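You operate a simulated robot arm through the tools that you are given. There is no shell and no other tool.

Carry out the task below with a simulated robot arm. There is one attempt and no reset: what you move stays moved.

TASK
Scan what is in the scanner at the job card's settings and save it.
Fine: first nudge the mouse a little to wake the computer; set both keypad dials and leave them; lid stays shut; Scan, then Save, once each; leave other controls alone.

It is judged by the outcome, as a careful person would: the job done as asked, and still so three seconds after it is handed in. It fails if anything else is knocked over, pushed out of place, dropped, spilled or broken. A push-on lid holds only when it is set on centred and level and pressed home; a screw cap is set on level and turned clockwise until tight.

THE ROBOT
A 6-joint arm with a two-finger parallel gripper, fixed in place. Base frame: the origin is on the floor under the middle of its stand, x ahead of it, y to its left, z up. Units: m, rad, N and s.
With the tool pointing down near the work surface it reaches from about 0.34 to 0.82 m from the base axis. Its first joint turns from -2.897 to 2.897 rad. Payload 3.43 kg.
Tool frame: the origin (TCP) lies between the finger pads and is the grasp point; the fingertips stand 0.034 m ahead of it; z points along the fingers, y is the line along which they close. The gripper opens to 0.128 m. The fingers are 0.024 m wide and 0.012 m thick; the gripper's body (0.048 by 0.13 m) begins 0.096 m behind the TCP.
Orientation is that of the tool frame in the base frame, as a unit quaternion [x, y, z, w]. With the fingers straight down and closing along the base's y, the tool's x points along the base's -x, its y along +y and its z along -z.

THE INTERFACE
- The arm moves only by the tool drive_tool. Its argument "moves" is text: rows parted by semicolons, each of 7 numbers parted by spaces: the shift along the tool's x, y, z in m, then the turn, a rotation vector about the tool's x, y, z in rad, then the opening in per cent of the stroke, from 0 (shut) to 100 (fully open). In form: dx dy dz wx wy wz hand; .... A call has 1 to 20 rows; each row shifts and turns the commanded pose from where the row before left it, along the tool's axes as they then stand. A row lasts 0.2 s, in which the tool goes at most 0.05 m and 0.15 rad; a call with a longer step from one row to the next is refused whole, and so is a gripper value outside its range. A pose out of reach is approached as far as the arm can. The call stops where the force on the tool passes 40 N (or 10 N more than at its start, if that is more) or the arm is blocked; 0.2 s more then pass. The fingers move at their own pace (about 0.045 m/s each) and stop on an object; they squeeze with about 32 N. The grip force told is the motor's: it shows also when the fingers shut on nothing. Time passes only in rows, and 0.2 s behind the last, so rows that do not move let the fingers close. It gives the time, the measured TCP pose, the force on the tool (base axes), the opening and the grip force at its end, in the units of the frame above (readings bear some noise), with the torque about the TCP (base axes, N m) and any sound that the robot's microphone picked up.
- Cameras (640 x 400 px; columns grow to the right, rows downward): "scene" is fixed at [0.3958, 0.4987, 1.3437]; the picture's right is [-0.94, -0.33, 0.00], its down [-0.13, 0.38, -0.92] and it looks along [0.30, -0.86, -0.40] (base axes); focal length 374 px, centre (320, 200). "wrist" rides on the gripper at [0.076, -0.011, -0.16] in the tool frame; the picture's right is [0.15, 0.99, 0.00], its down [-0.88, 0.13, -0.46] and it looks along [-0.45, 0.07, 0.89] (tool axes); focal length 234 px, centre (320, 200). There is no depth. A picture from a camera that has moved, and an enlarged one, comes with that camera's place and axes in the base frame and with its lens. The place of the scene camera against the robot may be out by one fixed shift of up to 0.018 m in any direction.
- snapshot(camera): a new picture of that camera. It takes no simulated time.
- close_up(camera, box): a new picture of the part [left, top, right, bottom] of that camera's present view, enlarged. It takes no simulated time.
- job_done(): hands the job in; it is judged then, once.

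Places have to be worked out from the pictures, the camera data and where the tool is seen. Open the gripper and draw the arm clear of the work before you hand the job in, unless the task says otherwise.

The tools are called after "Request:" as name(argument=value, ...) on one line, values as JSON. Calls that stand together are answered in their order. drive_tool: Moves the arm, as the interface text tells. Its arguments: {"type":"object","properties":{"moves":{"type":"string"}},"required":["moves"]} The other tools are called the same way: snapshot (camera) takes a picture; close_up (camera, box) takes an enlarged picture of a part of a camera's view; job_done () hands the job in.

At the start:

```text
clock: 0.0
position: [0.2125, -0.4668, 1.1181]
tool_rot: [0.002, 1.0, -0.001, -0.002]
contact_force: [-0.2, 0.2, -0.6]
moment: [0.0, -0.02, 0.0]
finger_gap: 0.1283
grasp_force: 0.1
```

scene: 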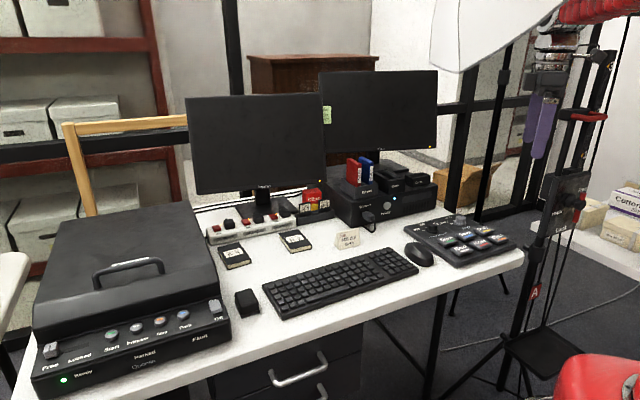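
wrist: 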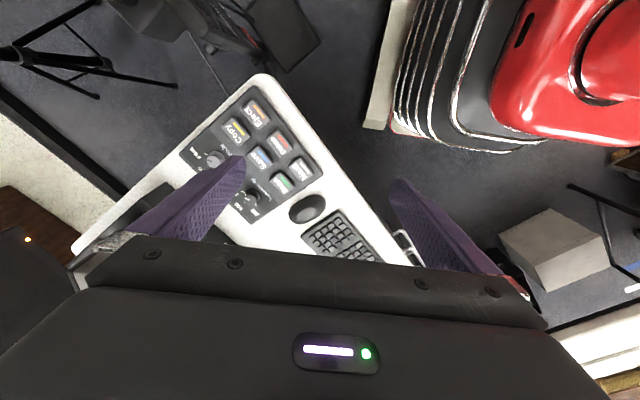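

I'll start by looking closely at the job card, keypad, scanner, and screens.

Request:
close_up(camera="scene", box=[320, 220, 380, 257])

Request:
close_up(camera="scene", box=[395, 200, 525, 280])

Request:
close_up(camera="scene", box=[30, 280, 240, 400])

Request:
close_up(camera="scene", box=[200, 150, 440, 300])

Request:
close_up(camera="wrist", box=[160, 80, 400, 260])

```text
10.67 times, centred on (350, 238) of scene
camera zoom: at [0.3958, 0.4987, 1.3437], right [-0.94, -0.33, 0.0], down [-0.13, 0.38, -0.92], along [0.3, -0.86, -0.4], focal length 3992 px, centre (0, -211)
```

zoom: 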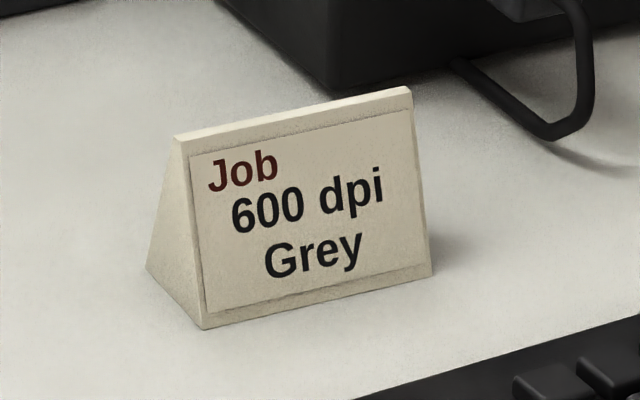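

```text
4.92 times, centred on (460, 240) of scene
camera zoom: at [0.3958, 0.4987, 1.3437], right [-0.94, -0.33, 0.0], down [-0.13, 0.38, -0.92], along [0.3, -0.86, -0.4], focal length 1842 px, centre (-369, 3)
```

zoom: 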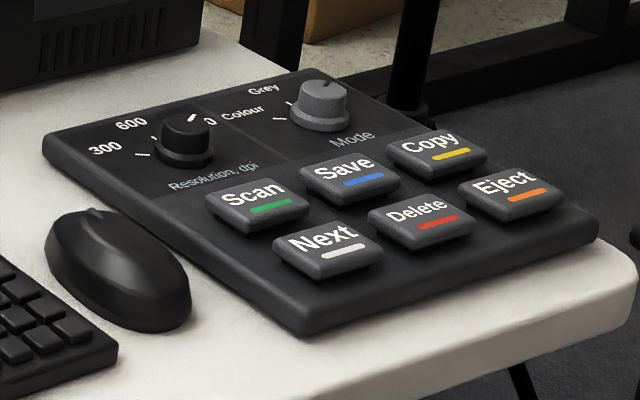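

```text
3.05 times, centred on (135, 340) of scene
camera zoom: at [0.3958, 0.4987, 1.3437], right [-0.94, -0.33, 0.0], down [-0.13, 0.38, -0.92], along [0.3, -0.86, -0.4], focal length 1140 px, centre (884, -227)
```

zoom: 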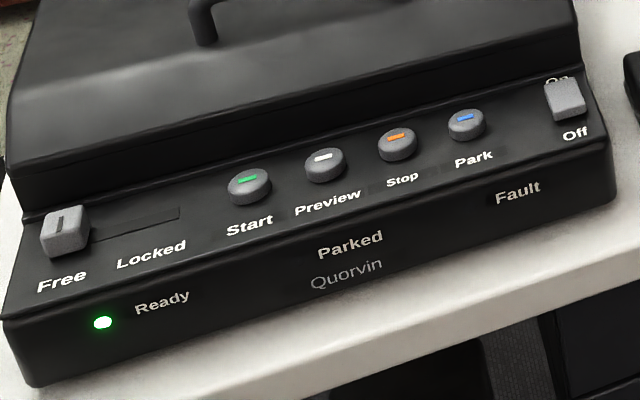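

```text
2.67 times, centred on (320, 225) of scene
camera zoom: at [0.3958, 0.4987, 1.3437], right [-0.94, -0.33, 0.0], down [-0.13, 0.38, -0.92], along [0.3, -0.86, -0.4], focal length 998 px, centre (320, 133)
```

zoom: 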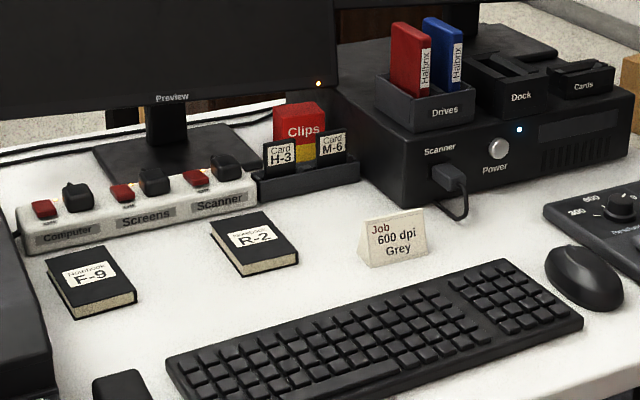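

```text
2.22 times, centred on (280, 170) of wrist
camera zoom: at [0.1381, -0.4782, 1.2782], right [-0.14, 0.99, 0.0], down [0.88, 0.13, 0.45], along [0.45, 0.06, -0.89], focal length 520 px, centre (409, 267)
```

zoom: 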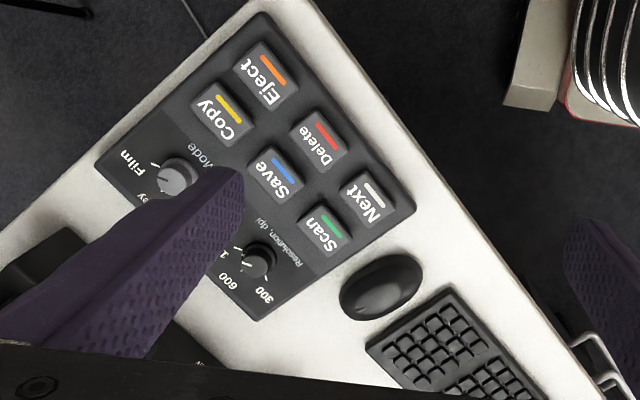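

The card reads 600 dpi, Grey. Before I move, I'll check the surroundings near the gripper and the sleeping screens.

Request:
close_up(camera="scene", box=[430, 0, 640, 131])

Request:
close_up(camera="scene", box=[480, 150, 640, 400])

Request:
close_up(camera="scene", box=[180, 60, 450, 229])

Request:
close_up(camera="scene", box=[410, 205, 490, 255])

```text
3.05 times, centred on (535, 66) of scene
camera zoom: at [0.3958, 0.4987, 1.3437], right [-0.94, -0.33, 0.0], down [-0.13, 0.38, -0.92], along [0.3, -0.86, -0.4], focal length 1140 px, centre (-335, 610)
```

zoom: 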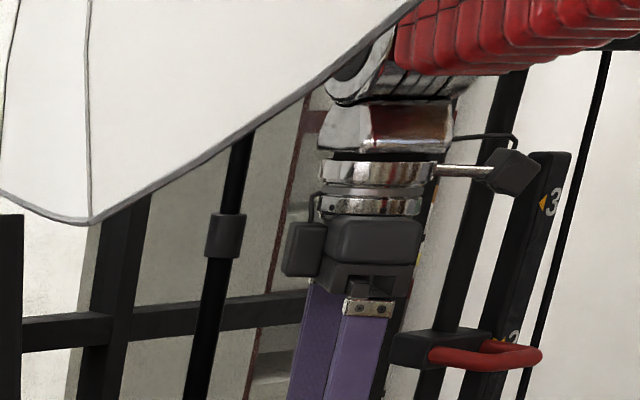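

```text
1.60 times, centred on (560, 275) of scene
camera zoom: at [0.3958, 0.4987, 1.3437], right [-0.94, -0.33, 0.0], down [-0.13, 0.38, -0.92], along [0.3, -0.86, -0.4], focal length 599 px, centre (-64, 80)
```

zoom: 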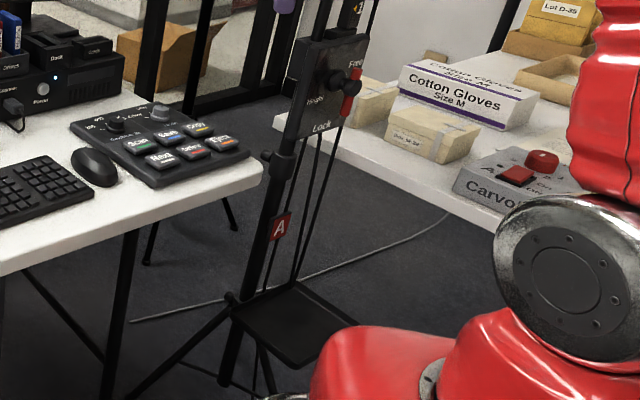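

```text
2.37 times, centred on (315, 144) of scene
camera zoom: at [0.3958, 0.4987, 1.3437], right [-0.94, -0.33, 0.0], down [-0.13, 0.38, -0.92], along [0.3, -0.86, -0.4], focal length 886 px, centre (332, 331)
```

zoom: 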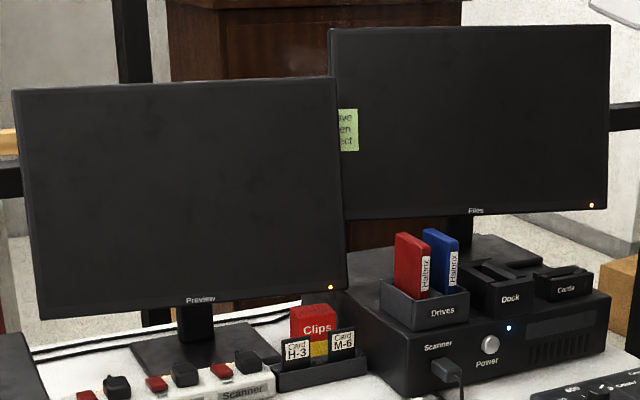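

```text
8.00 times, centred on (450, 230) of scene
camera zoom: at [0.3958, 0.4987, 1.3437], right [-0.94, -0.33, 0.0], down [-0.13, 0.38, -0.92], along [0.3, -0.86, -0.4], focal length 2994 px, centre (-720, -40)
```

zoom: 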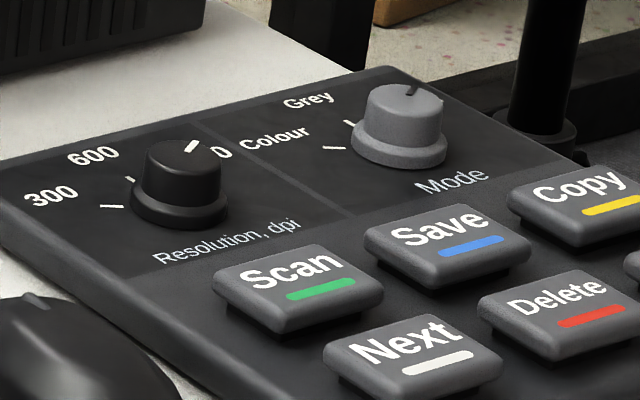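

The stand and softbox are near the arm, so I'll zoom in to see whether the softbox is in front of or behind the wrist.

Request:
close_up(camera="scene", box=[510, 0, 600, 56])

Request:
close_up(camera="scene", box=[560, 0, 640, 240])

Request:
close_up(camera="wrist", box=[0, 0, 320, 200])

```text
7.11 times, centred on (555, 28) of scene
camera zoom: at [0.3958, 0.4987, 1.3437], right [-0.94, -0.33, 0.0], down [-0.13, 0.38, -0.92], along [0.3, -0.86, -0.4], focal length 2661 px, centre (-1351, 1423)
```

zoom: 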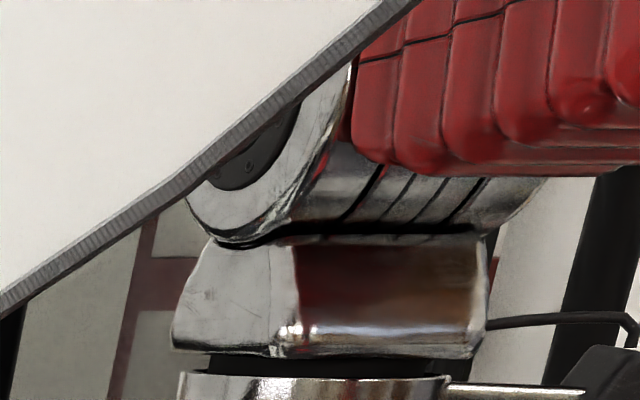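

```text
1.67 times, centred on (600, 120) of scene
camera zoom: at [0.3958, 0.4987, 1.3437], right [-0.94, -0.33, 0.0], down [-0.13, 0.38, -0.92], along [0.3, -0.86, -0.4], focal length 624 px, centre (-147, 333)
```

zoom: 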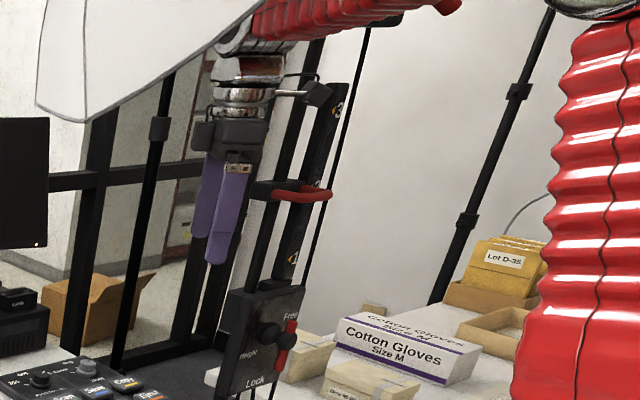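

```text
2.00 times, centred on (160, 100) of wrist
camera zoom: at [0.1381, -0.4782, 1.2782], right [-0.14, 0.99, 0.0], down [0.88, 0.13, 0.45], along [0.45, 0.06, -0.89], focal length 468 px, centre (640, 400)
```

zoom: 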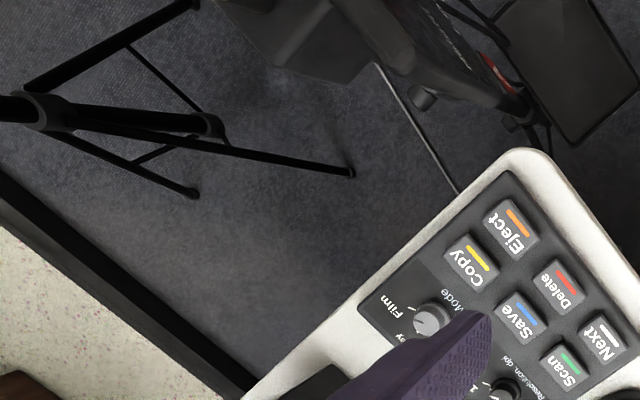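

The softbox edge overlaps the wrist joint, so it hangs nearer the camera and higher up. I'll move down and away from it, toward the keypad, and look from above.

Request:
drive_tool(moves="-0.005 -0.03 0.03 0 0 0 100; -0.005 -0.03 0.03 0 0 0 100; -0.005 -0.03 0.03 0 0 0 100; -0.005 -0.03 0.03 0 0 0 100")

Request:
snapshot(camera="scene")

Request:
snapshot(camera="wrist")

```text
clock: 1.0
position: [0.2333, -0.588, 1.0012]
tool_rot: [0.001, 1.0, -0.002, 0.0]
contact_force: [-0.3, -0.4, 0.2]
moment: [-0.03, -0.01, 0.0]
finger_gap: 0.1284
grasp_force: 0.1
```

```text
taken
```

scene: 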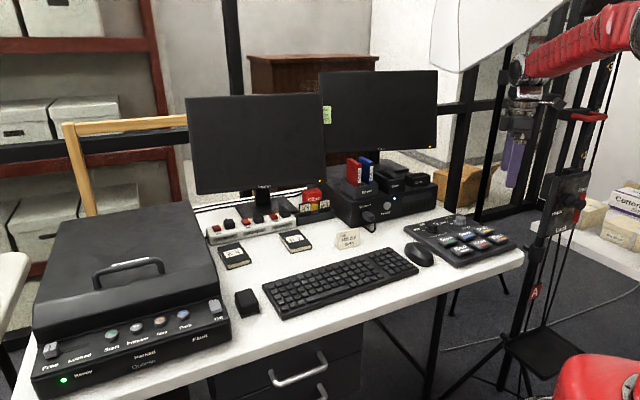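

```text
taken
camera wrist: at [0.158, -0.5991, 1.1608], right [-0.14, 0.99, 0.0], down [0.88, 0.13, 0.45], along [0.45, 0.06, -0.89], focal length 234 px, centre (320, 200)
```

wrist: 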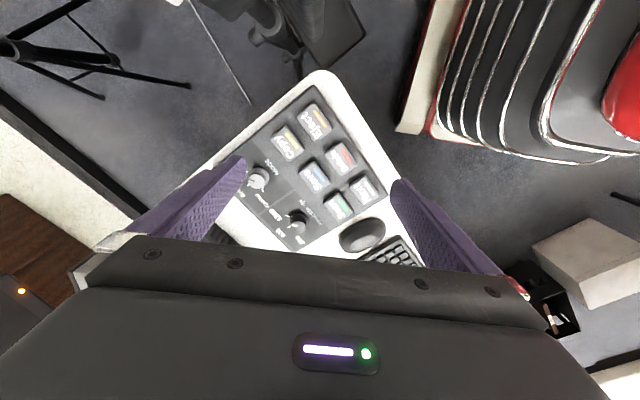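

The arm is now clear of the softbox. I'll zoom in on the keypad from the wrist and check the stand near the gripper.

Request:
close_up(camera="wrist", box=[220, 80, 420, 260])

Request:
close_up(camera="scene", box=[480, 40, 640, 240])

```text
2.22 times, centred on (320, 170) of wrist
camera zoom: at [0.158, -0.5991, 1.1608], right [-0.14, 0.99, 0.0], down [0.88, 0.13, 0.45], along [0.45, 0.06, -0.89], focal length 520 px, centre (320, 267)
```

zoom: 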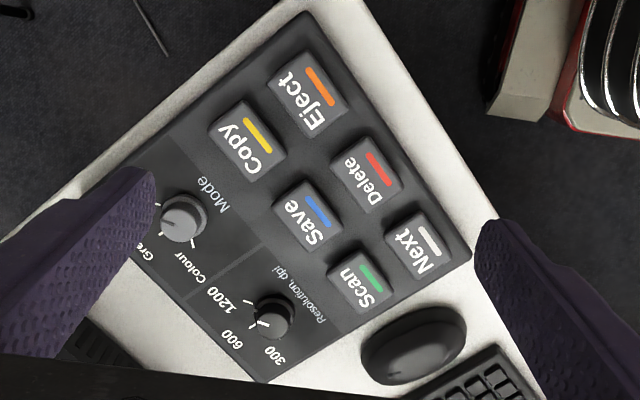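

```text
2.00 times, centred on (560, 140) of scene
camera zoom: at [0.3958, 0.4987, 1.3437], right [-0.94, -0.33, 0.0], down [-0.13, 0.38, -0.92], along [0.3, -0.86, -0.4], focal length 748 px, centre (-160, 320)
```

zoom: 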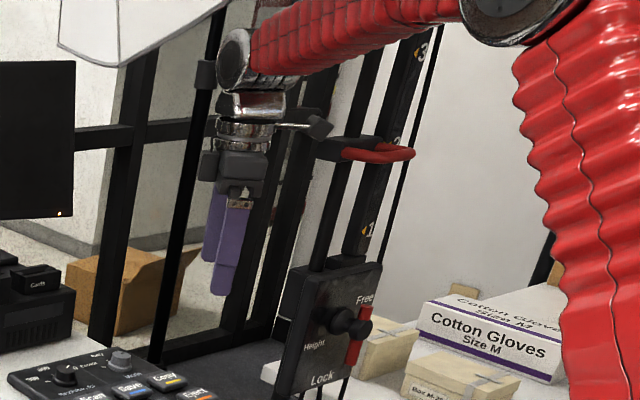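

The keypad shows Resolution and Mode dials, both apparently one step past the card's values. To judge how far away the softbox is before working under it, I'll roll the wrist so its camera looks toward +y and up.

Request:
drive_tool(moves="-0.03 0.03 0.015 0 0 0 100; -0.03 0.03 0.015 0 0 0 100; 0 0 0 -0.15 0 0 100; 0 0 0 -0.15 0 0 100; 0 0 0 -0.15 0 0 100; 0 0 0 -0.15 0 0 100")

Request:
snapshot(camera="wrist")

Request:
snapshot(camera="scene")

```text
clock: 2.4
position: [0.2939, -0.5267, 0.9695]
tool_rot: [0.001, 0.956, 0.295, 0.0]
contact_force: [0.5, 0.0, 0.1]
moment: [-0.01, -0.03, 0.0]
finger_gap: 0.1282
grasp_force: 0.0
```

```text
taken
camera wrist: at [0.2181, -0.6271, 1.0948], right [-0.15, 0.82, 0.56], down [0.88, -0.15, 0.45], along [0.45, 0.56, -0.7], focal length 234 px, centre (320, 200)
```

wrist: 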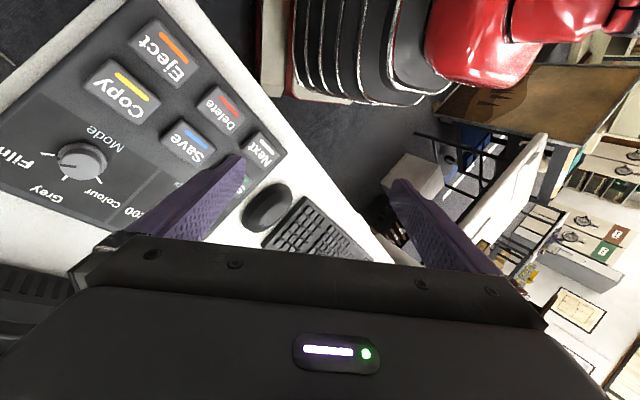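

```text
taken
```

scene: 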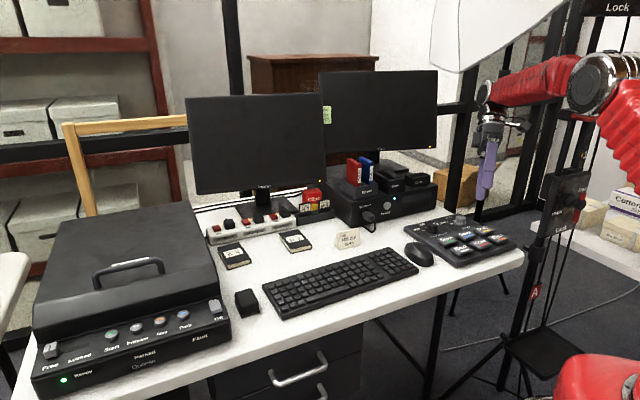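

The softbox isn't in the lower view, and the arm now passes well below it. I'll zoom in on the Mode dial here.

Request:
close_up(camera="wrist", box=[0, 100, 200, 250])

```text
2.67 times, centred on (100, 175) of wrist
camera zoom: at [0.2181, -0.6271, 1.0948], right [-0.15, 0.82, 0.56], down [0.88, -0.15, 0.45], along [0.45, 0.56, -0.7], focal length 624 px, centre (907, 267)
```

zoom: 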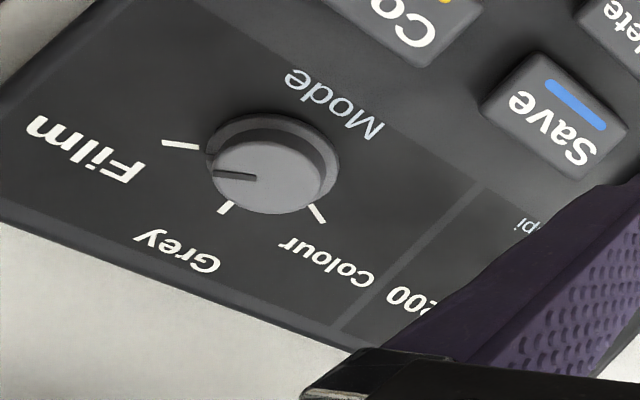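

Mode points at Film and has to go back one step to Grey. I'll unroll and move past the dials so the wrist camera sees both from nearly above.

Request:
drive_tool(moves="0 0 0 0.15 0 0 100; 0 0 0 0.15 0 0 100; 0 0 0 0.15 0 0 100; 0 0 0 0.15 0 0 60; -0.0315 -0.0284 0.005 0 0 0 40; -0.0315 -0.0284 0.005 0 0 0 20; -0.0315 -0.0284 0.005 0 0 0 0; -0.0315 -0.0284 0.005 0 0 0 0; 0 0 0 0 0 0 0")

Request:
snapshot(camera="wrist")

Request:
snapshot(camera="scene")

```text
clock: 4.4
position: [0.4192, -0.6385, 0.9475]
tool_rot: [0.001, 1.0, 0.0, 0.0]
contact_force: [-0.6, 0.3, -0.3]
moment: [0.0, 0.0, 0.05]
finger_gap: 0.0073
grasp_force: 0.1
```

```text
taken
camera wrist: at [0.3437, -0.6514, 1.1085], right [-0.14, 0.99, 0.0], down [0.88, 0.13, 0.45], along [0.45, 0.06, -0.89], focal length 234 px, centre (320, 200)
```

wrist: 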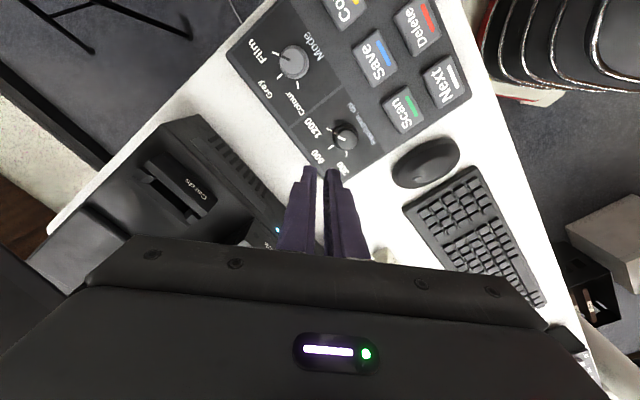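

```text
taken
```

scene: 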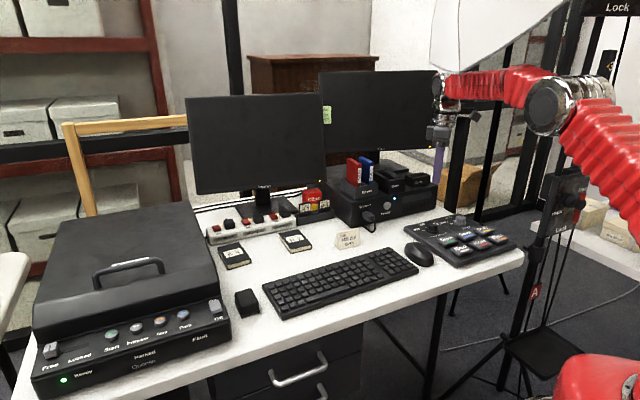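

Both dials are in view. I'll zoom in on them and on the arm near the softbox tip.

Request:
close_up(camera="wrist", box=[220, 0, 380, 100])

Request:
close_up(camera="wrist", box=[280, 80, 440, 180])

Request:
close_up(camera="scene", box=[410, 30, 580, 190])

```text
4.00 times, centred on (300, 50) of wrist
camera zoom: at [0.3437, -0.6514, 1.1085], right [-0.14, 0.99, 0.0], down [0.88, 0.13, 0.45], along [0.45, 0.06, -0.89], focal length 937 px, centre (400, 800)
```

zoom: 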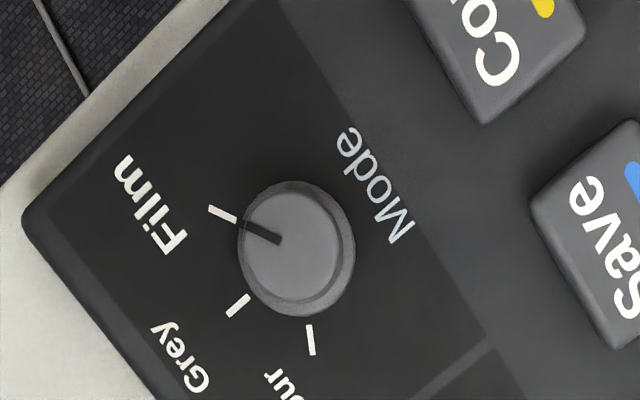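

```text
4.00 times, centred on (360, 130) of wrist
camera zoom: at [0.3437, -0.6514, 1.1085], right [-0.14, 0.99, 0.0], down [0.88, 0.13, 0.45], along [0.45, 0.06, -0.89], focal length 937 px, centre (160, 480)
```

zoom: 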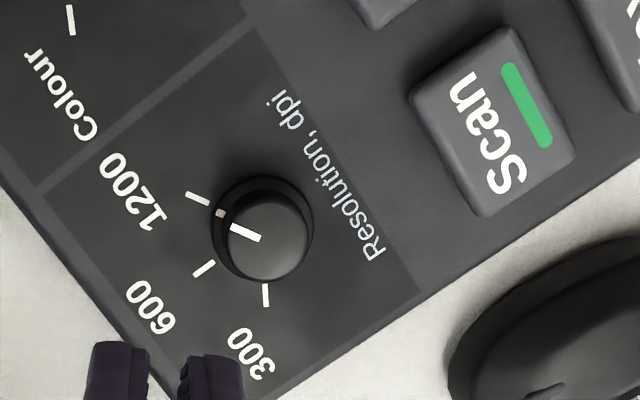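

```text
2.50 times, centred on (495, 110) of scene
camera zoom: at [0.3958, 0.4987, 1.3437], right [-0.94, -0.33, 0.0], down [-0.13, 0.38, -0.92], along [0.3, -0.86, -0.4], focal length 936 px, centre (-118, 425)
```

zoom: 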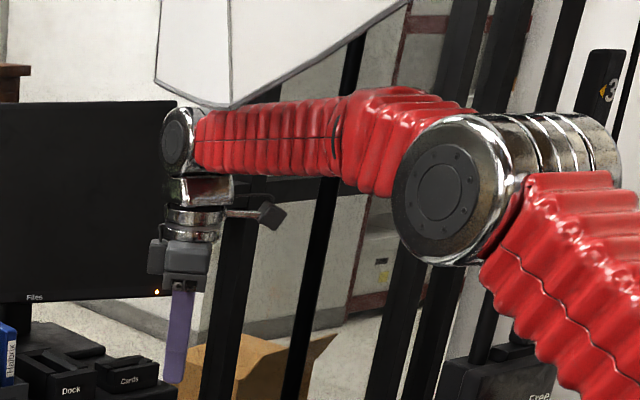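

Measured from this view, the dial ticks are 60° apart, so both dials need a 60° counter-clockwise turn. The Resolution knob is near (0.413, -0.603) and the Mode knob near (0.329, -0.687). First the mouse: I'll move above its front end, lower down, and yaw to line up with its long axis.

Request:
drive_tool(moves="-0.0188 0.0274 0.0169 0 0 0 0; -0.0188 0.0274 0.0169 0 0 0 0; -0.0188 0.0274 0.0169 0 0 0 0; -0.0188 0.0274 0.0169 0 0 0 0; 0 0 0 0 0 0.131 0; 0 0 0 0 0 0.131 0; 0 0 0 0 0 0.131 0; 0 0 0 0 0 0.131 0; 0 0 0 0 0 0.131 0; 0 0 0 0 0 0.131 0")

Request:
snapshot(camera="wrist")

Request:
snapshot(camera="scene")

```text
clock: 6.6
position: [0.4932, -0.5311, 0.8804]
tool_rot: [0.385, 0.923, -0.001, 0.0]
contact_force: [0.3, 0.6, 0.9]
moment: [-0.06, 0.03, 0.02]
finger_gap: 0.0002
grasp_force: 32.3
```

```text
taken
camera wrist: at [0.4335, -0.4864, 1.0412], right [0.6, 0.8, 0.0], down [0.71, -0.53, 0.46], along [0.36, -0.28, -0.89], focal length 234 px, centre (320, 200)
```

wrist: 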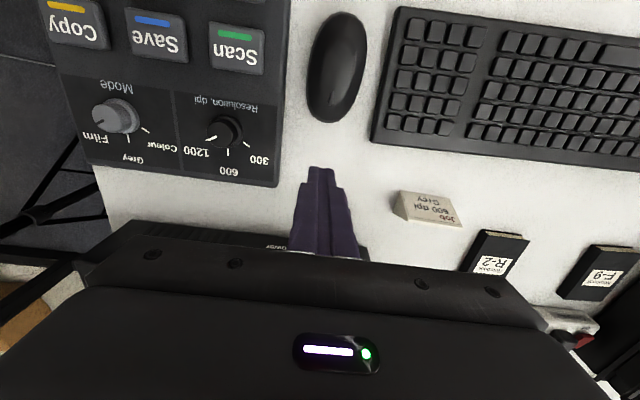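

```text
taken
```

scene: 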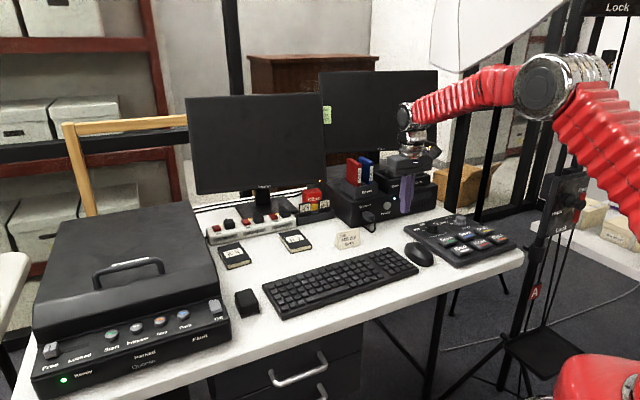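

The view is now lined up with the mouse: its front end is about 34 mm ahead of the tool axis in tool +x and 5 mm off in y. I'll lower the closed fingertips to just above the desk in front of it.

Request:
drive_tool(moves="0 0.005 0.03 0 0 0 0; 0 0 0.03 0 0 0 0; 0 0 0.03 0 0 0 0")

Request:
snapshot(camera="wrist")

Request:
close_up(camera="scene", box=[360, 160, 480, 280])

```text
clock: 7.4
position: [0.4972, -0.5283, 0.7922]
tool_rot: [0.383, 0.924, -0.002, 0.0]
contact_force: [0.7, -0.2, 0.0]
moment: [0.02, 0.0, -0.01]
finger_gap: 0.0
grasp_force: 32.1
```

```text
taken
camera wrist: at [0.4361, -0.4822, 0.952], right [0.6, 0.8, 0.0], down [0.71, -0.53, 0.46], along [0.36, -0.27, -0.89], focal length 234 px, centre (320, 200)
```

wrist: 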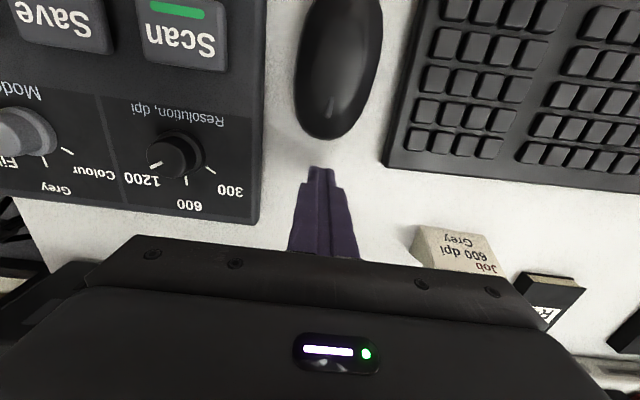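

```text
3.33 times, centred on (420, 220) of scene
camera zoom: at [0.3958, 0.4987, 1.3437], right [-0.94, -0.33, 0.0], down [-0.13, 0.38, -0.92], along [0.3, -0.86, -0.4], focal length 1247 px, centre (-13, 133)
```

zoom: 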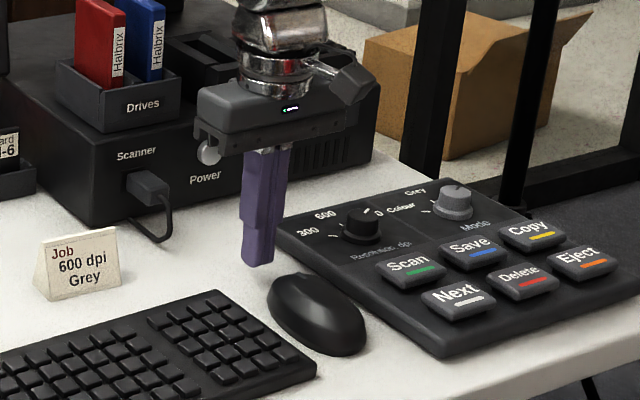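

The fingertips are about 15 mm above the desk and 20 mm short of the mouse. I'll drop another centimetre, centre a little, and approach slowly.

Request:
drive_tool(moves="0 0.004 0.005 0 0 0 0; 0 0 0.005 0 0 0 0; 0.005 0 0 0 0 0 0; 0.005 0 0 0 0 0 0; 0.005 0 0 0 0 0 0")

Request:
snapshot(camera="wrist")

Request:
close_up(camera="scene", box=[380, 200, 450, 280])

```text
clock: 8.6
position: [0.4898, -0.5144, 0.7789]
tool_rot: [0.384, 0.923, -0.002, -0.001]
contact_force: [0.5, -0.5, 0.8]
moment: [-0.01, 0.01, 0.01]
finger_gap: 0.0003
grasp_force: 31.8
```

```text
taken
camera wrist: at [0.4292, -0.4691, 0.9403], right [0.6, 0.8, 0.0], down [0.71, -0.53, 0.46], along [0.36, -0.27, -0.89], focal length 234 px, centre (320, 200)
```

wrist: 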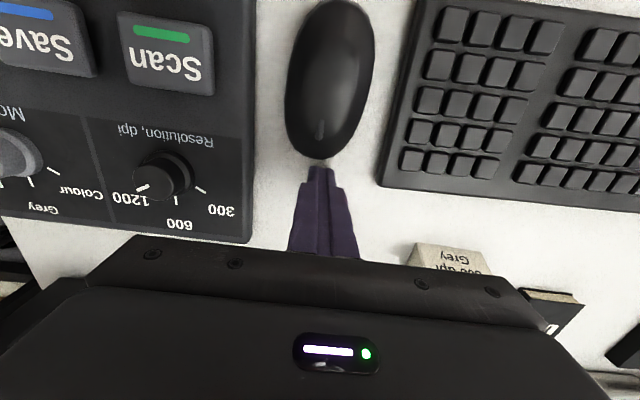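

```text
5.00 times, centred on (415, 240) of scene
camera zoom: at [0.3958, 0.4987, 1.3437], right [-0.94, -0.33, 0.0], down [-0.13, 0.38, -0.92], along [0.3, -0.86, -0.4], focal length 1871 px, centre (-155, 0)
```

zoom: 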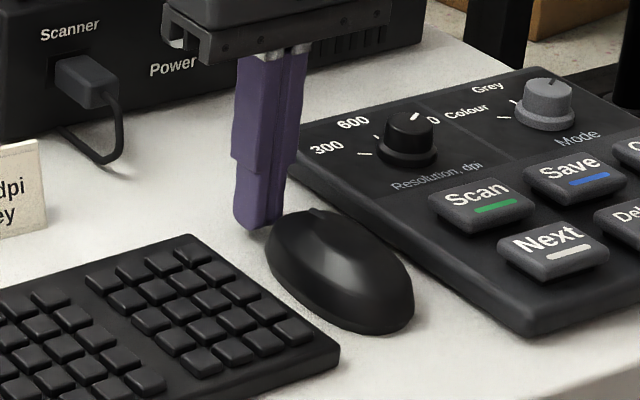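

The fingertips are at desk level and a few mm from the mouse's front end. I'll push slowly about 15 mm toward the user's edge, so the mouse shifts roughly 10 mm.

Request:
drive_tool(moves="0.004 0 0 0 0 0 0; 0.004 0 0 0 0 0 0; 0.004 0 0 0 0 0 0; 0.004 0 0 0 0 0 0")

Request:
snapshot(camera="wrist")

Request:
snapshot(camera="scene")

```text
clock: 9.6
position: [0.479, -0.504, 0.7807]
tool_rot: [0.384, 0.923, -0.001, 0.0]
contact_force: [0.6, -0.4, 0.4]
moment: [0.0, -0.01, 0.03]
finger_gap: 0.0
grasp_force: 31.4
```

```text
taken
camera wrist: at [0.4179, -0.4581, 0.9405], right [0.6, 0.8, 0.0], down [0.71, -0.53, 0.46], along [0.36, -0.27, -0.89], focal length 234 px, centre (320, 200)
```

wrist: 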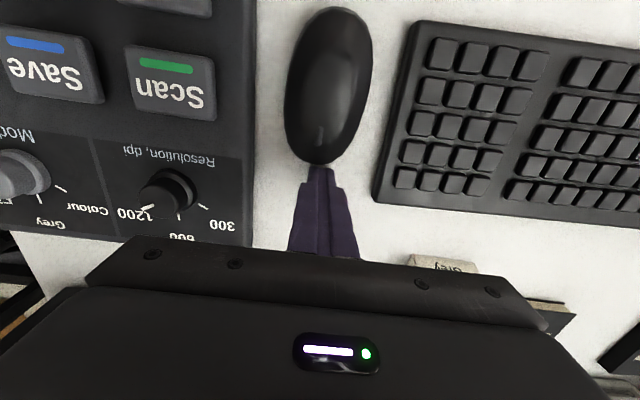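

```text
taken
```

scene: 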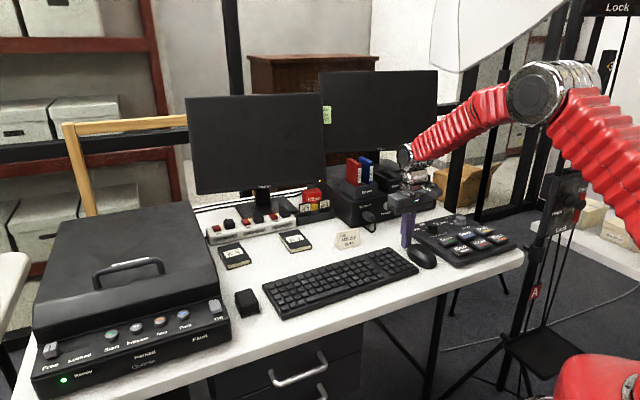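

The mouse moved about 7–8 mm and the screens still look dark. I'll check the screen LEDs and let a little time pass.

Request:
drive_tool(moves="0 0 0 0 0 0 0; 0 0 0 0 0 0 0; 0 0 0 0 0 0 0")

Request:
close_up(camera="scene", box=[180, 60, 450, 229])

```text
clock: 10.4
position: [0.479, -0.5029, 0.7808]
tool_rot: [0.384, 0.923, 0.0, 0.0]
contact_force: [0.1, -0.2, 0.0]
moment: [-0.01, -0.01, 0.0]
finger_gap: 0.0001
grasp_force: 32.3
```

```text
2.37 times, centred on (315, 144) of scene
camera zoom: at [0.3958, 0.4987, 1.3437], right [-0.94, -0.33, 0.0], down [-0.13, 0.38, -0.92], along [0.3, -0.86, -0.4], focal length 886 px, centre (332, 331)
```

zoom: 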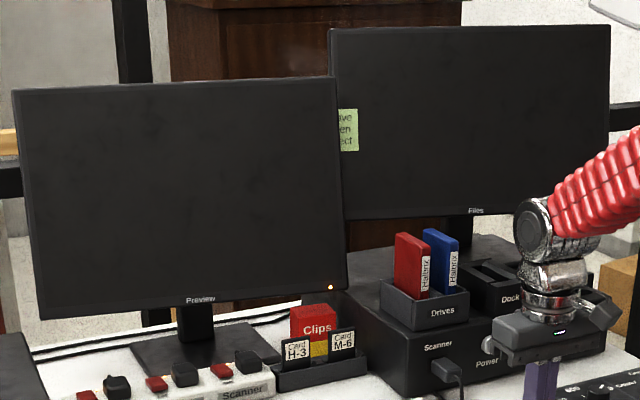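

The Preview LED is still orange, so the nudge wasn't enough yet. I'll push the mouse about 8 mm further.

Request:
drive_tool(moves="0.004 0 0 0 0 0 0; 0.004 0 0 0 0 0 0; 0 0 0 0 0 0 0; 0 0 0 0 0 0 0")

Request:
snapshot(camera="scene")

Request:
snapshot(camera="wrist")

```text
clock: 11.4
position: [0.4729, -0.4975, 0.7811]
tool_rot: [0.384, 0.923, 0.0, -0.001]
contact_force: [0.5, -0.4, 0.8]
moment: [0.0, 0.03, -0.04]
finger_gap: 0.0001
grasp_force: 32.2
```

```text
taken
```

scene: 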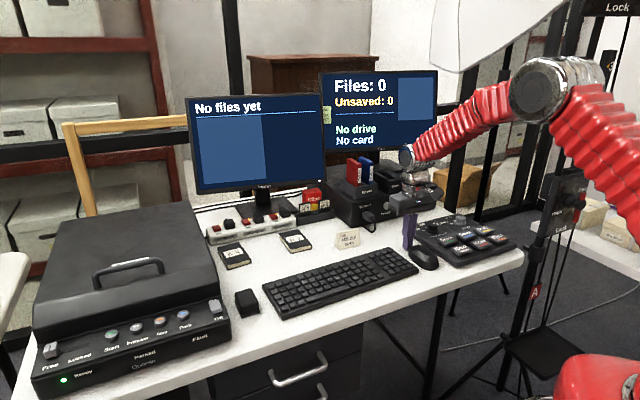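

```text
taken
camera wrist: at [0.4124, -0.4525, 0.9403], right [0.6, 0.8, 0.0], down [0.71, -0.53, 0.46], along [0.36, -0.27, -0.89], focal length 234 px, centre (320, 200)
```

wrist: 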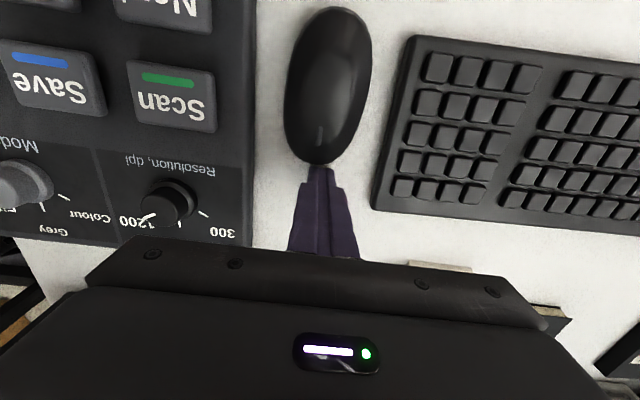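

The computer is awake: the screens show "No files yet" and "Files: 0". I'll back off the mouse, rise, and move above the Resolution knob with the fingers partly open.

Request:
drive_tool(moves="-0.01 0 0 0 0 0 0; -0.01 0 0 0 0 0 0; 0 0 -0.03 0 0 0 0; 0 0 -0.03 0 0 0 0; 0 0 -0.03 0 0 0 50; -0.0042 -0.039 0 0 0 0 50; -0.0042 -0.039 0 0 0 0 50; -0.0042 -0.039 0 0 0 0 50; 0 0 0 0 0 0 50")

Request:
close_up(camera="wrist", box=[240, 100, 400, 200])

Request:
snapshot(camera="wrist")

```text
clock: 13.4
position: [0.4135, -0.6038, 0.8696]
tool_rot: [0.384, 0.923, -0.002, 0.0]
contact_force: [0.5, 0.6, -0.3]
moment: [-0.04, -0.02, -0.01]
finger_gap: 0.0639
grasp_force: 0.0
```

```text
4.00 times, centred on (320, 150) of wrist
camera zoom: at [0.3529, -0.5575, 1.0295], right [0.6, 0.8, 0.0], down [0.71, -0.53, 0.46], along [0.36, -0.27, -0.89], focal length 937 px, centre (320, 400)
```

zoom: 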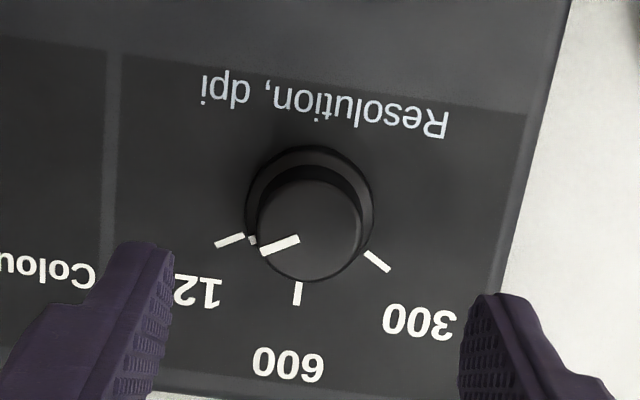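

```text
taken
camera wrist: at [0.3529, -0.5575, 1.0295], right [0.6, 0.8, 0.0], down [0.71, -0.53, 0.46], along [0.36, -0.27, -0.89], focal length 234 px, centre (320, 200)
```

wrist: 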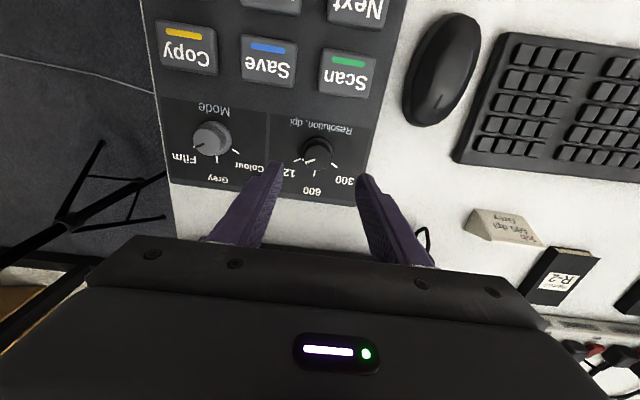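

Fingers straddle the knob, which sits about 3 mm off-centre in tool −y. I'll correct that and descend to just above the knob top to check again.

Request:
drive_tool(moves="-0.001 -0.0027 0.022 0 0 0 50; 0 0 0.022 0 0 0 50; 0 0 0 0 0 0 50")

Request:
close_up(camera="wrist", box=[240, 120, 400, 220])

Request:
close_up(camera="scene", box=[400, 190, 480, 240])

```text
clock: 14.2
position: [0.4127, -0.606, 0.8256]
tool_rot: [0.384, 0.923, 0.0, -0.001]
contact_force: [0.1, -0.6, -0.7]
moment: [-0.01, -0.03, -0.01]
finger_gap: 0.064
grasp_force: 0.0
```

```text
4.00 times, centred on (320, 170) of wrist
camera zoom: at [0.3519, -0.561, 0.9858], right [0.6, 0.8, 0.0], down [0.71, -0.53, 0.46], along [0.36, -0.27, -0.89], focal length 937 px, centre (320, 320)
```

zoom: 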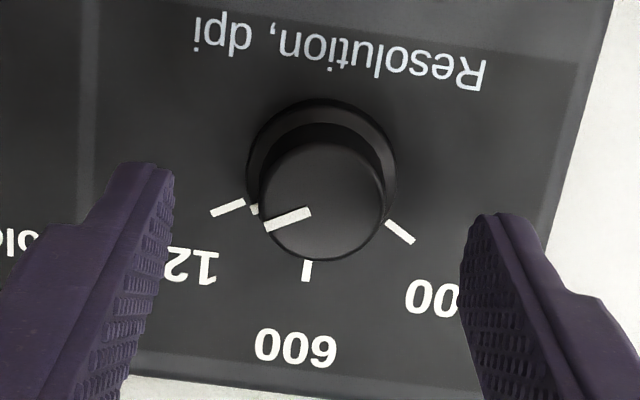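

```text
8.00 times, centred on (440, 215) of scene
camera zoom: at [0.3958, 0.4987, 1.3437], right [-0.94, -0.33, 0.0], down [-0.13, 0.38, -0.92], along [0.3, -0.86, -0.4], focal length 2994 px, centre (-640, 80)
```

zoom: 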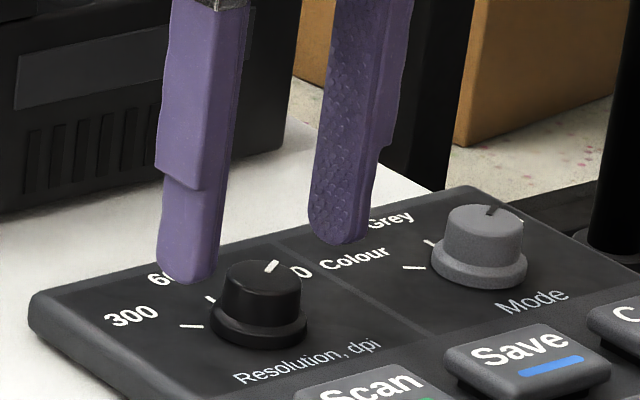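

The knob is centred within about 1 mm. I'll make a small correction, descend so the fingertips sit around the cap, and close gently.

Request:
drive_tool(moves="0.0012 0.0006 0.0125 0 0 0 50; 0 0 0.0125 0 0 0 50; 0 0 0 0 0 0 40; 0 0 0 0 0 0 30")

Request:
close_up(camera="wrist", box=[240, 120, 400, 220])

Request:
close_up(camera="scene", box=[400, 190, 480, 240])

```text
clock: 15.2
position: [0.4117, -0.6034, 0.8011]
tool_rot: [0.383, 0.924, -0.001, 0.0]
contact_force: [0.5, 0.1, -0.4]
moment: [-0.03, -0.03, -0.03]
finger_gap: 0.0385
grasp_force: 0.0
```

```text
4.00 times, centred on (320, 170) of wrist
camera zoom: at [0.3504, -0.559, 0.9611], right [0.6, 0.8, 0.0], down [0.71, -0.53, 0.46], along [0.36, -0.27, -0.89], focal length 937 px, centre (320, 320)
```

zoom: 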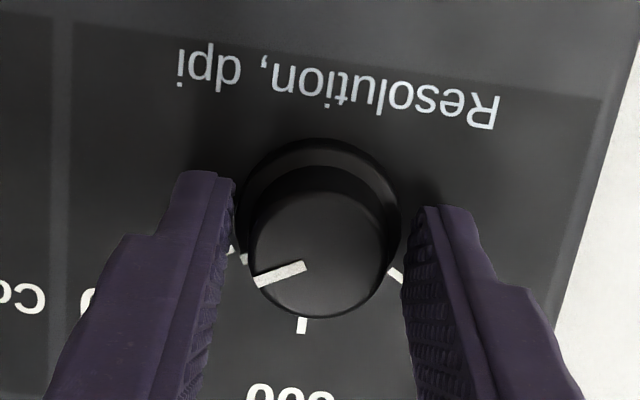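

```text
8.00 times, centred on (440, 215) of scene
camera zoom: at [0.3958, 0.4987, 1.3437], right [-0.94, -0.33, 0.0], down [-0.13, 0.38, -0.92], along [0.3, -0.86, -0.4], focal length 2994 px, centre (-640, 80)
```

zoom: 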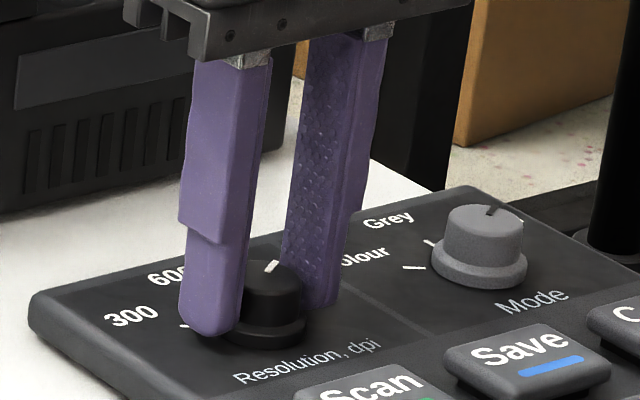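

The knob is centred between the fingers. Now I'll close on it and check the reading.

Request:
drive_tool(moves="0 0 0 0 0 0 22; 0 0 0 0 0 0 18; 0 0 0 0 0 0 15; 0 0 0 0 0 0 15")

Request:
close_up(camera="wrist", box=[240, 120, 400, 220])

```text
clock: 16.2
position: [0.4111, -0.6048, 0.8012]
tool_rot: [0.384, 0.923, -0.001, 0.0]
contact_force: [-4.1, -5.0, -1.4]
moment: [-0.23, 0.12, 0.04]
finger_gap: 0.0351
grasp_force: 44.8
```

```text
4.00 times, centred on (320, 170) of wrist
camera zoom: at [0.3501, -0.5593, 0.9611], right [0.6, 0.8, 0.0], down [0.71, -0.53, 0.46], along [0.36, -0.27, -0.89], focal length 937 px, centre (320, 320)
```

zoom: 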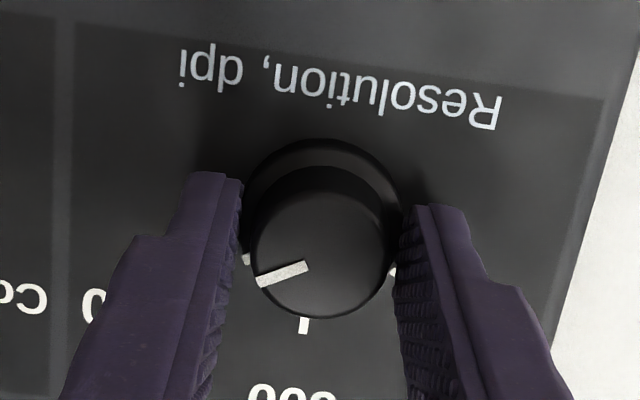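

I've gripped the skirt at 35 mm, with a small side load of about 6 N. I'll relieve that slightly and start turning counter-clockwise, checking halfway.

Request:
drive_tool(moves="0 -0.0005 0 0 0 0 15; 0 0 0 0 0 -0.131 15; 0 0 0 0 0 -0.131 15; 0 0 0 0 0 -0.131 15; 0 0 0 0 0 -0.131 15")

Request:
close_up(camera="wrist", box=[240, 120, 400, 220])

Request:
close_up(camera="scene", box=[390, 190, 520, 271])

```text
clock: 17.4
position: [0.4112, -0.6045, 0.8022]
tool_rot: [0.13, 0.991, 0.0, -0.002]
contact_force: [-4.8, 6.0, -6.8]
moment: [0.2, 0.08, 0.02]
finger_gap: 0.0346
grasp_force: 45.0
```

```text
4.00 times, centred on (320, 170) of wrist
camera zoom: at [0.3359, -0.5964, 0.9616], right [0.11, 0.99, 0.0], down [0.89, -0.1, 0.45], along [0.45, -0.05, -0.89], focal length 937 px, centre (320, 320)
```

zoom: 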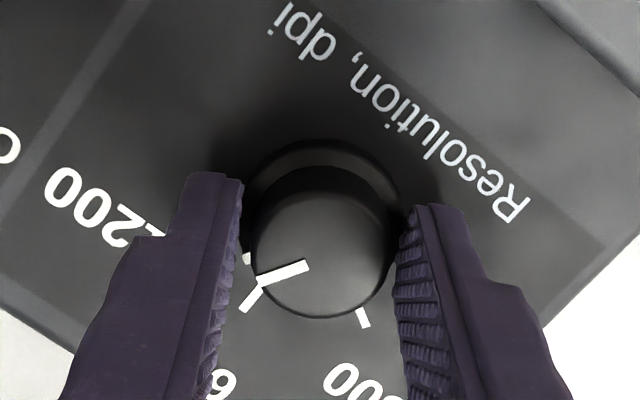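

```text
4.92 times, centred on (455, 230) of scene
camera zoom: at [0.3958, 0.4987, 1.3437], right [-0.94, -0.33, 0.0], down [-0.13, 0.38, -0.92], along [0.3, -0.86, -0.4], focal length 1842 px, centre (-345, 50)
```

zoom: 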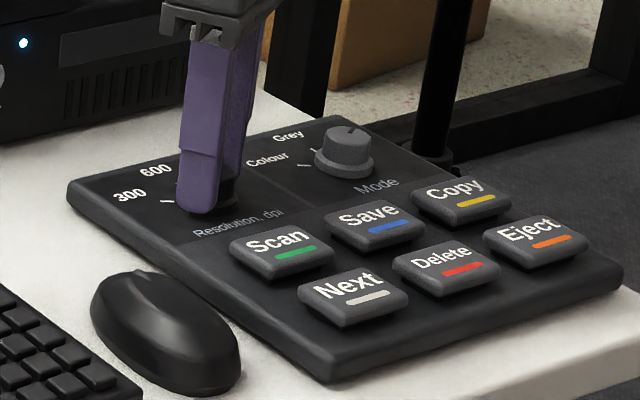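

The knob is turning with the fingers and the keypad hasn't shifted. I'll finish the remaining 30°.

Request:
drive_tool(moves="0 0 0 0 0 -0.131 15; 0 0 0 0 0 -0.131 15; 0 0 0 0 0 -0.131 15; 0 0 0 0 0 -0.131 15; 0 0 0 0 0 0 15")

Request:
close_up(camera="wrist", box=[240, 120, 400, 220])

Request:
close_up(camera="scene", box=[390, 190, 520, 271])

```text
clock: 18.6
position: [0.4106, -0.6042, 0.8014]
tool_rot: [-0.131, 0.991, 0.001, 0.0]
contact_force: [-4.7, 19.4, -4.7]
moment: [0.53, 0.51, 0.0]
finger_gap: 0.0348
grasp_force: 45.2
```

```text
4.00 times, centred on (320, 170) of wrist
camera zoom: at [0.3416, -0.6351, 0.9615], right [-0.4, 0.92, 0.0], down [0.82, 0.35, 0.45], along [0.42, 0.18, -0.89], focal length 937 px, centre (320, 320)
```

zoom: 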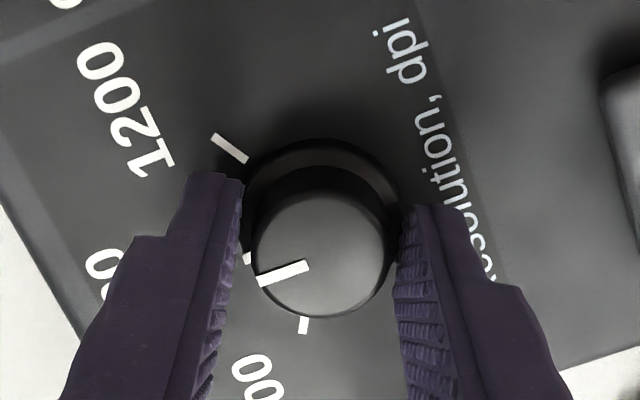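

```text
4.92 times, centred on (455, 230) of scene
camera zoom: at [0.3958, 0.4987, 1.3437], right [-0.94, -0.33, 0.0], down [-0.13, 0.38, -0.92], along [0.3, -0.86, -0.4], focal length 1842 px, centre (-345, 50)
```

zoom: 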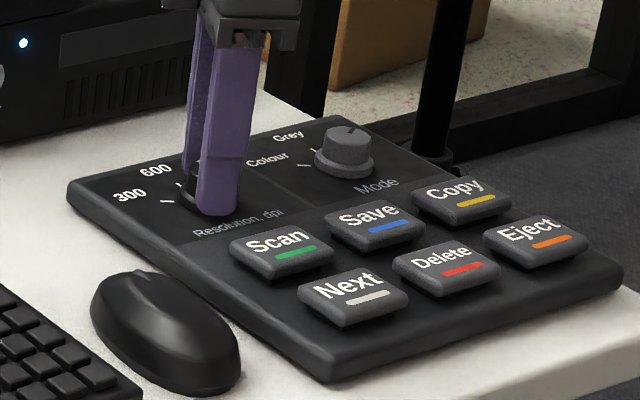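

The turn is a full 60°. I'll ease the side load by shifting toward it, then open the fingers and look at where the pointer sits.

Request:
drive_tool(moves="0 0.001 0 0 0 0 15; 0 0 0 0 0 0 35; 0 0 0 0 0 0 50; 0 0 -0.02 0 0 0 50; 0 0 -0.03 0 0 0 50")

Request:
close_up(camera="wrist", box=[240, 100, 400, 200])

Request:
close_up(camera="scene", box=[390, 190, 520, 271])

```text
clock: 19.8
position: [0.4104, -0.6026, 0.8515]
tool_rot: [-0.129, 0.992, -0.001, -0.001]
contact_force: [-0.2, 0.1, 0.9]
moment: [-0.01, 0.02, 0.0]
finger_gap: 0.0639
grasp_force: 0.0
```

```text
4.00 times, centred on (320, 150) of wrist
camera zoom: at [0.3413, -0.635, 1.0118], right [-0.4, 0.92, 0.0], down [0.82, 0.35, 0.45], along [0.42, 0.18, -0.89], focal length 937 px, centre (320, 400)
```

zoom: 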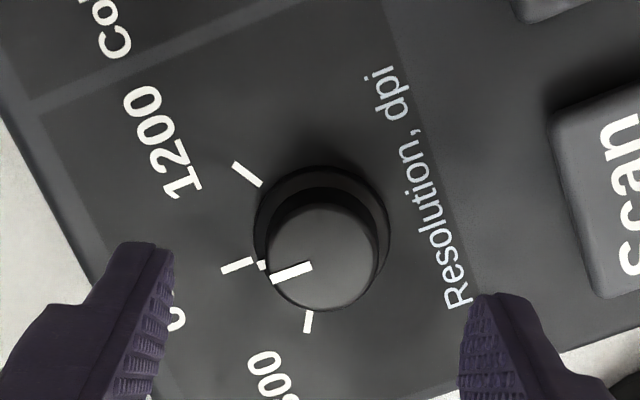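

```text
4.92 times, centred on (455, 230) of scene
camera zoom: at [0.3958, 0.4987, 1.3437], right [-0.94, -0.33, 0.0], down [-0.13, 0.38, -0.92], along [0.3, -0.86, -0.4], focal length 1842 px, centre (-345, 50)
```

zoom: 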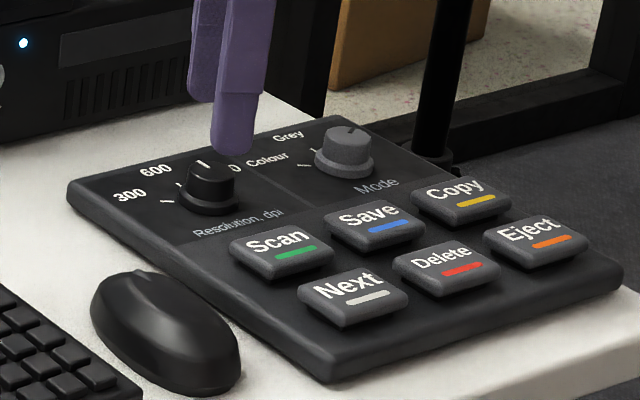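

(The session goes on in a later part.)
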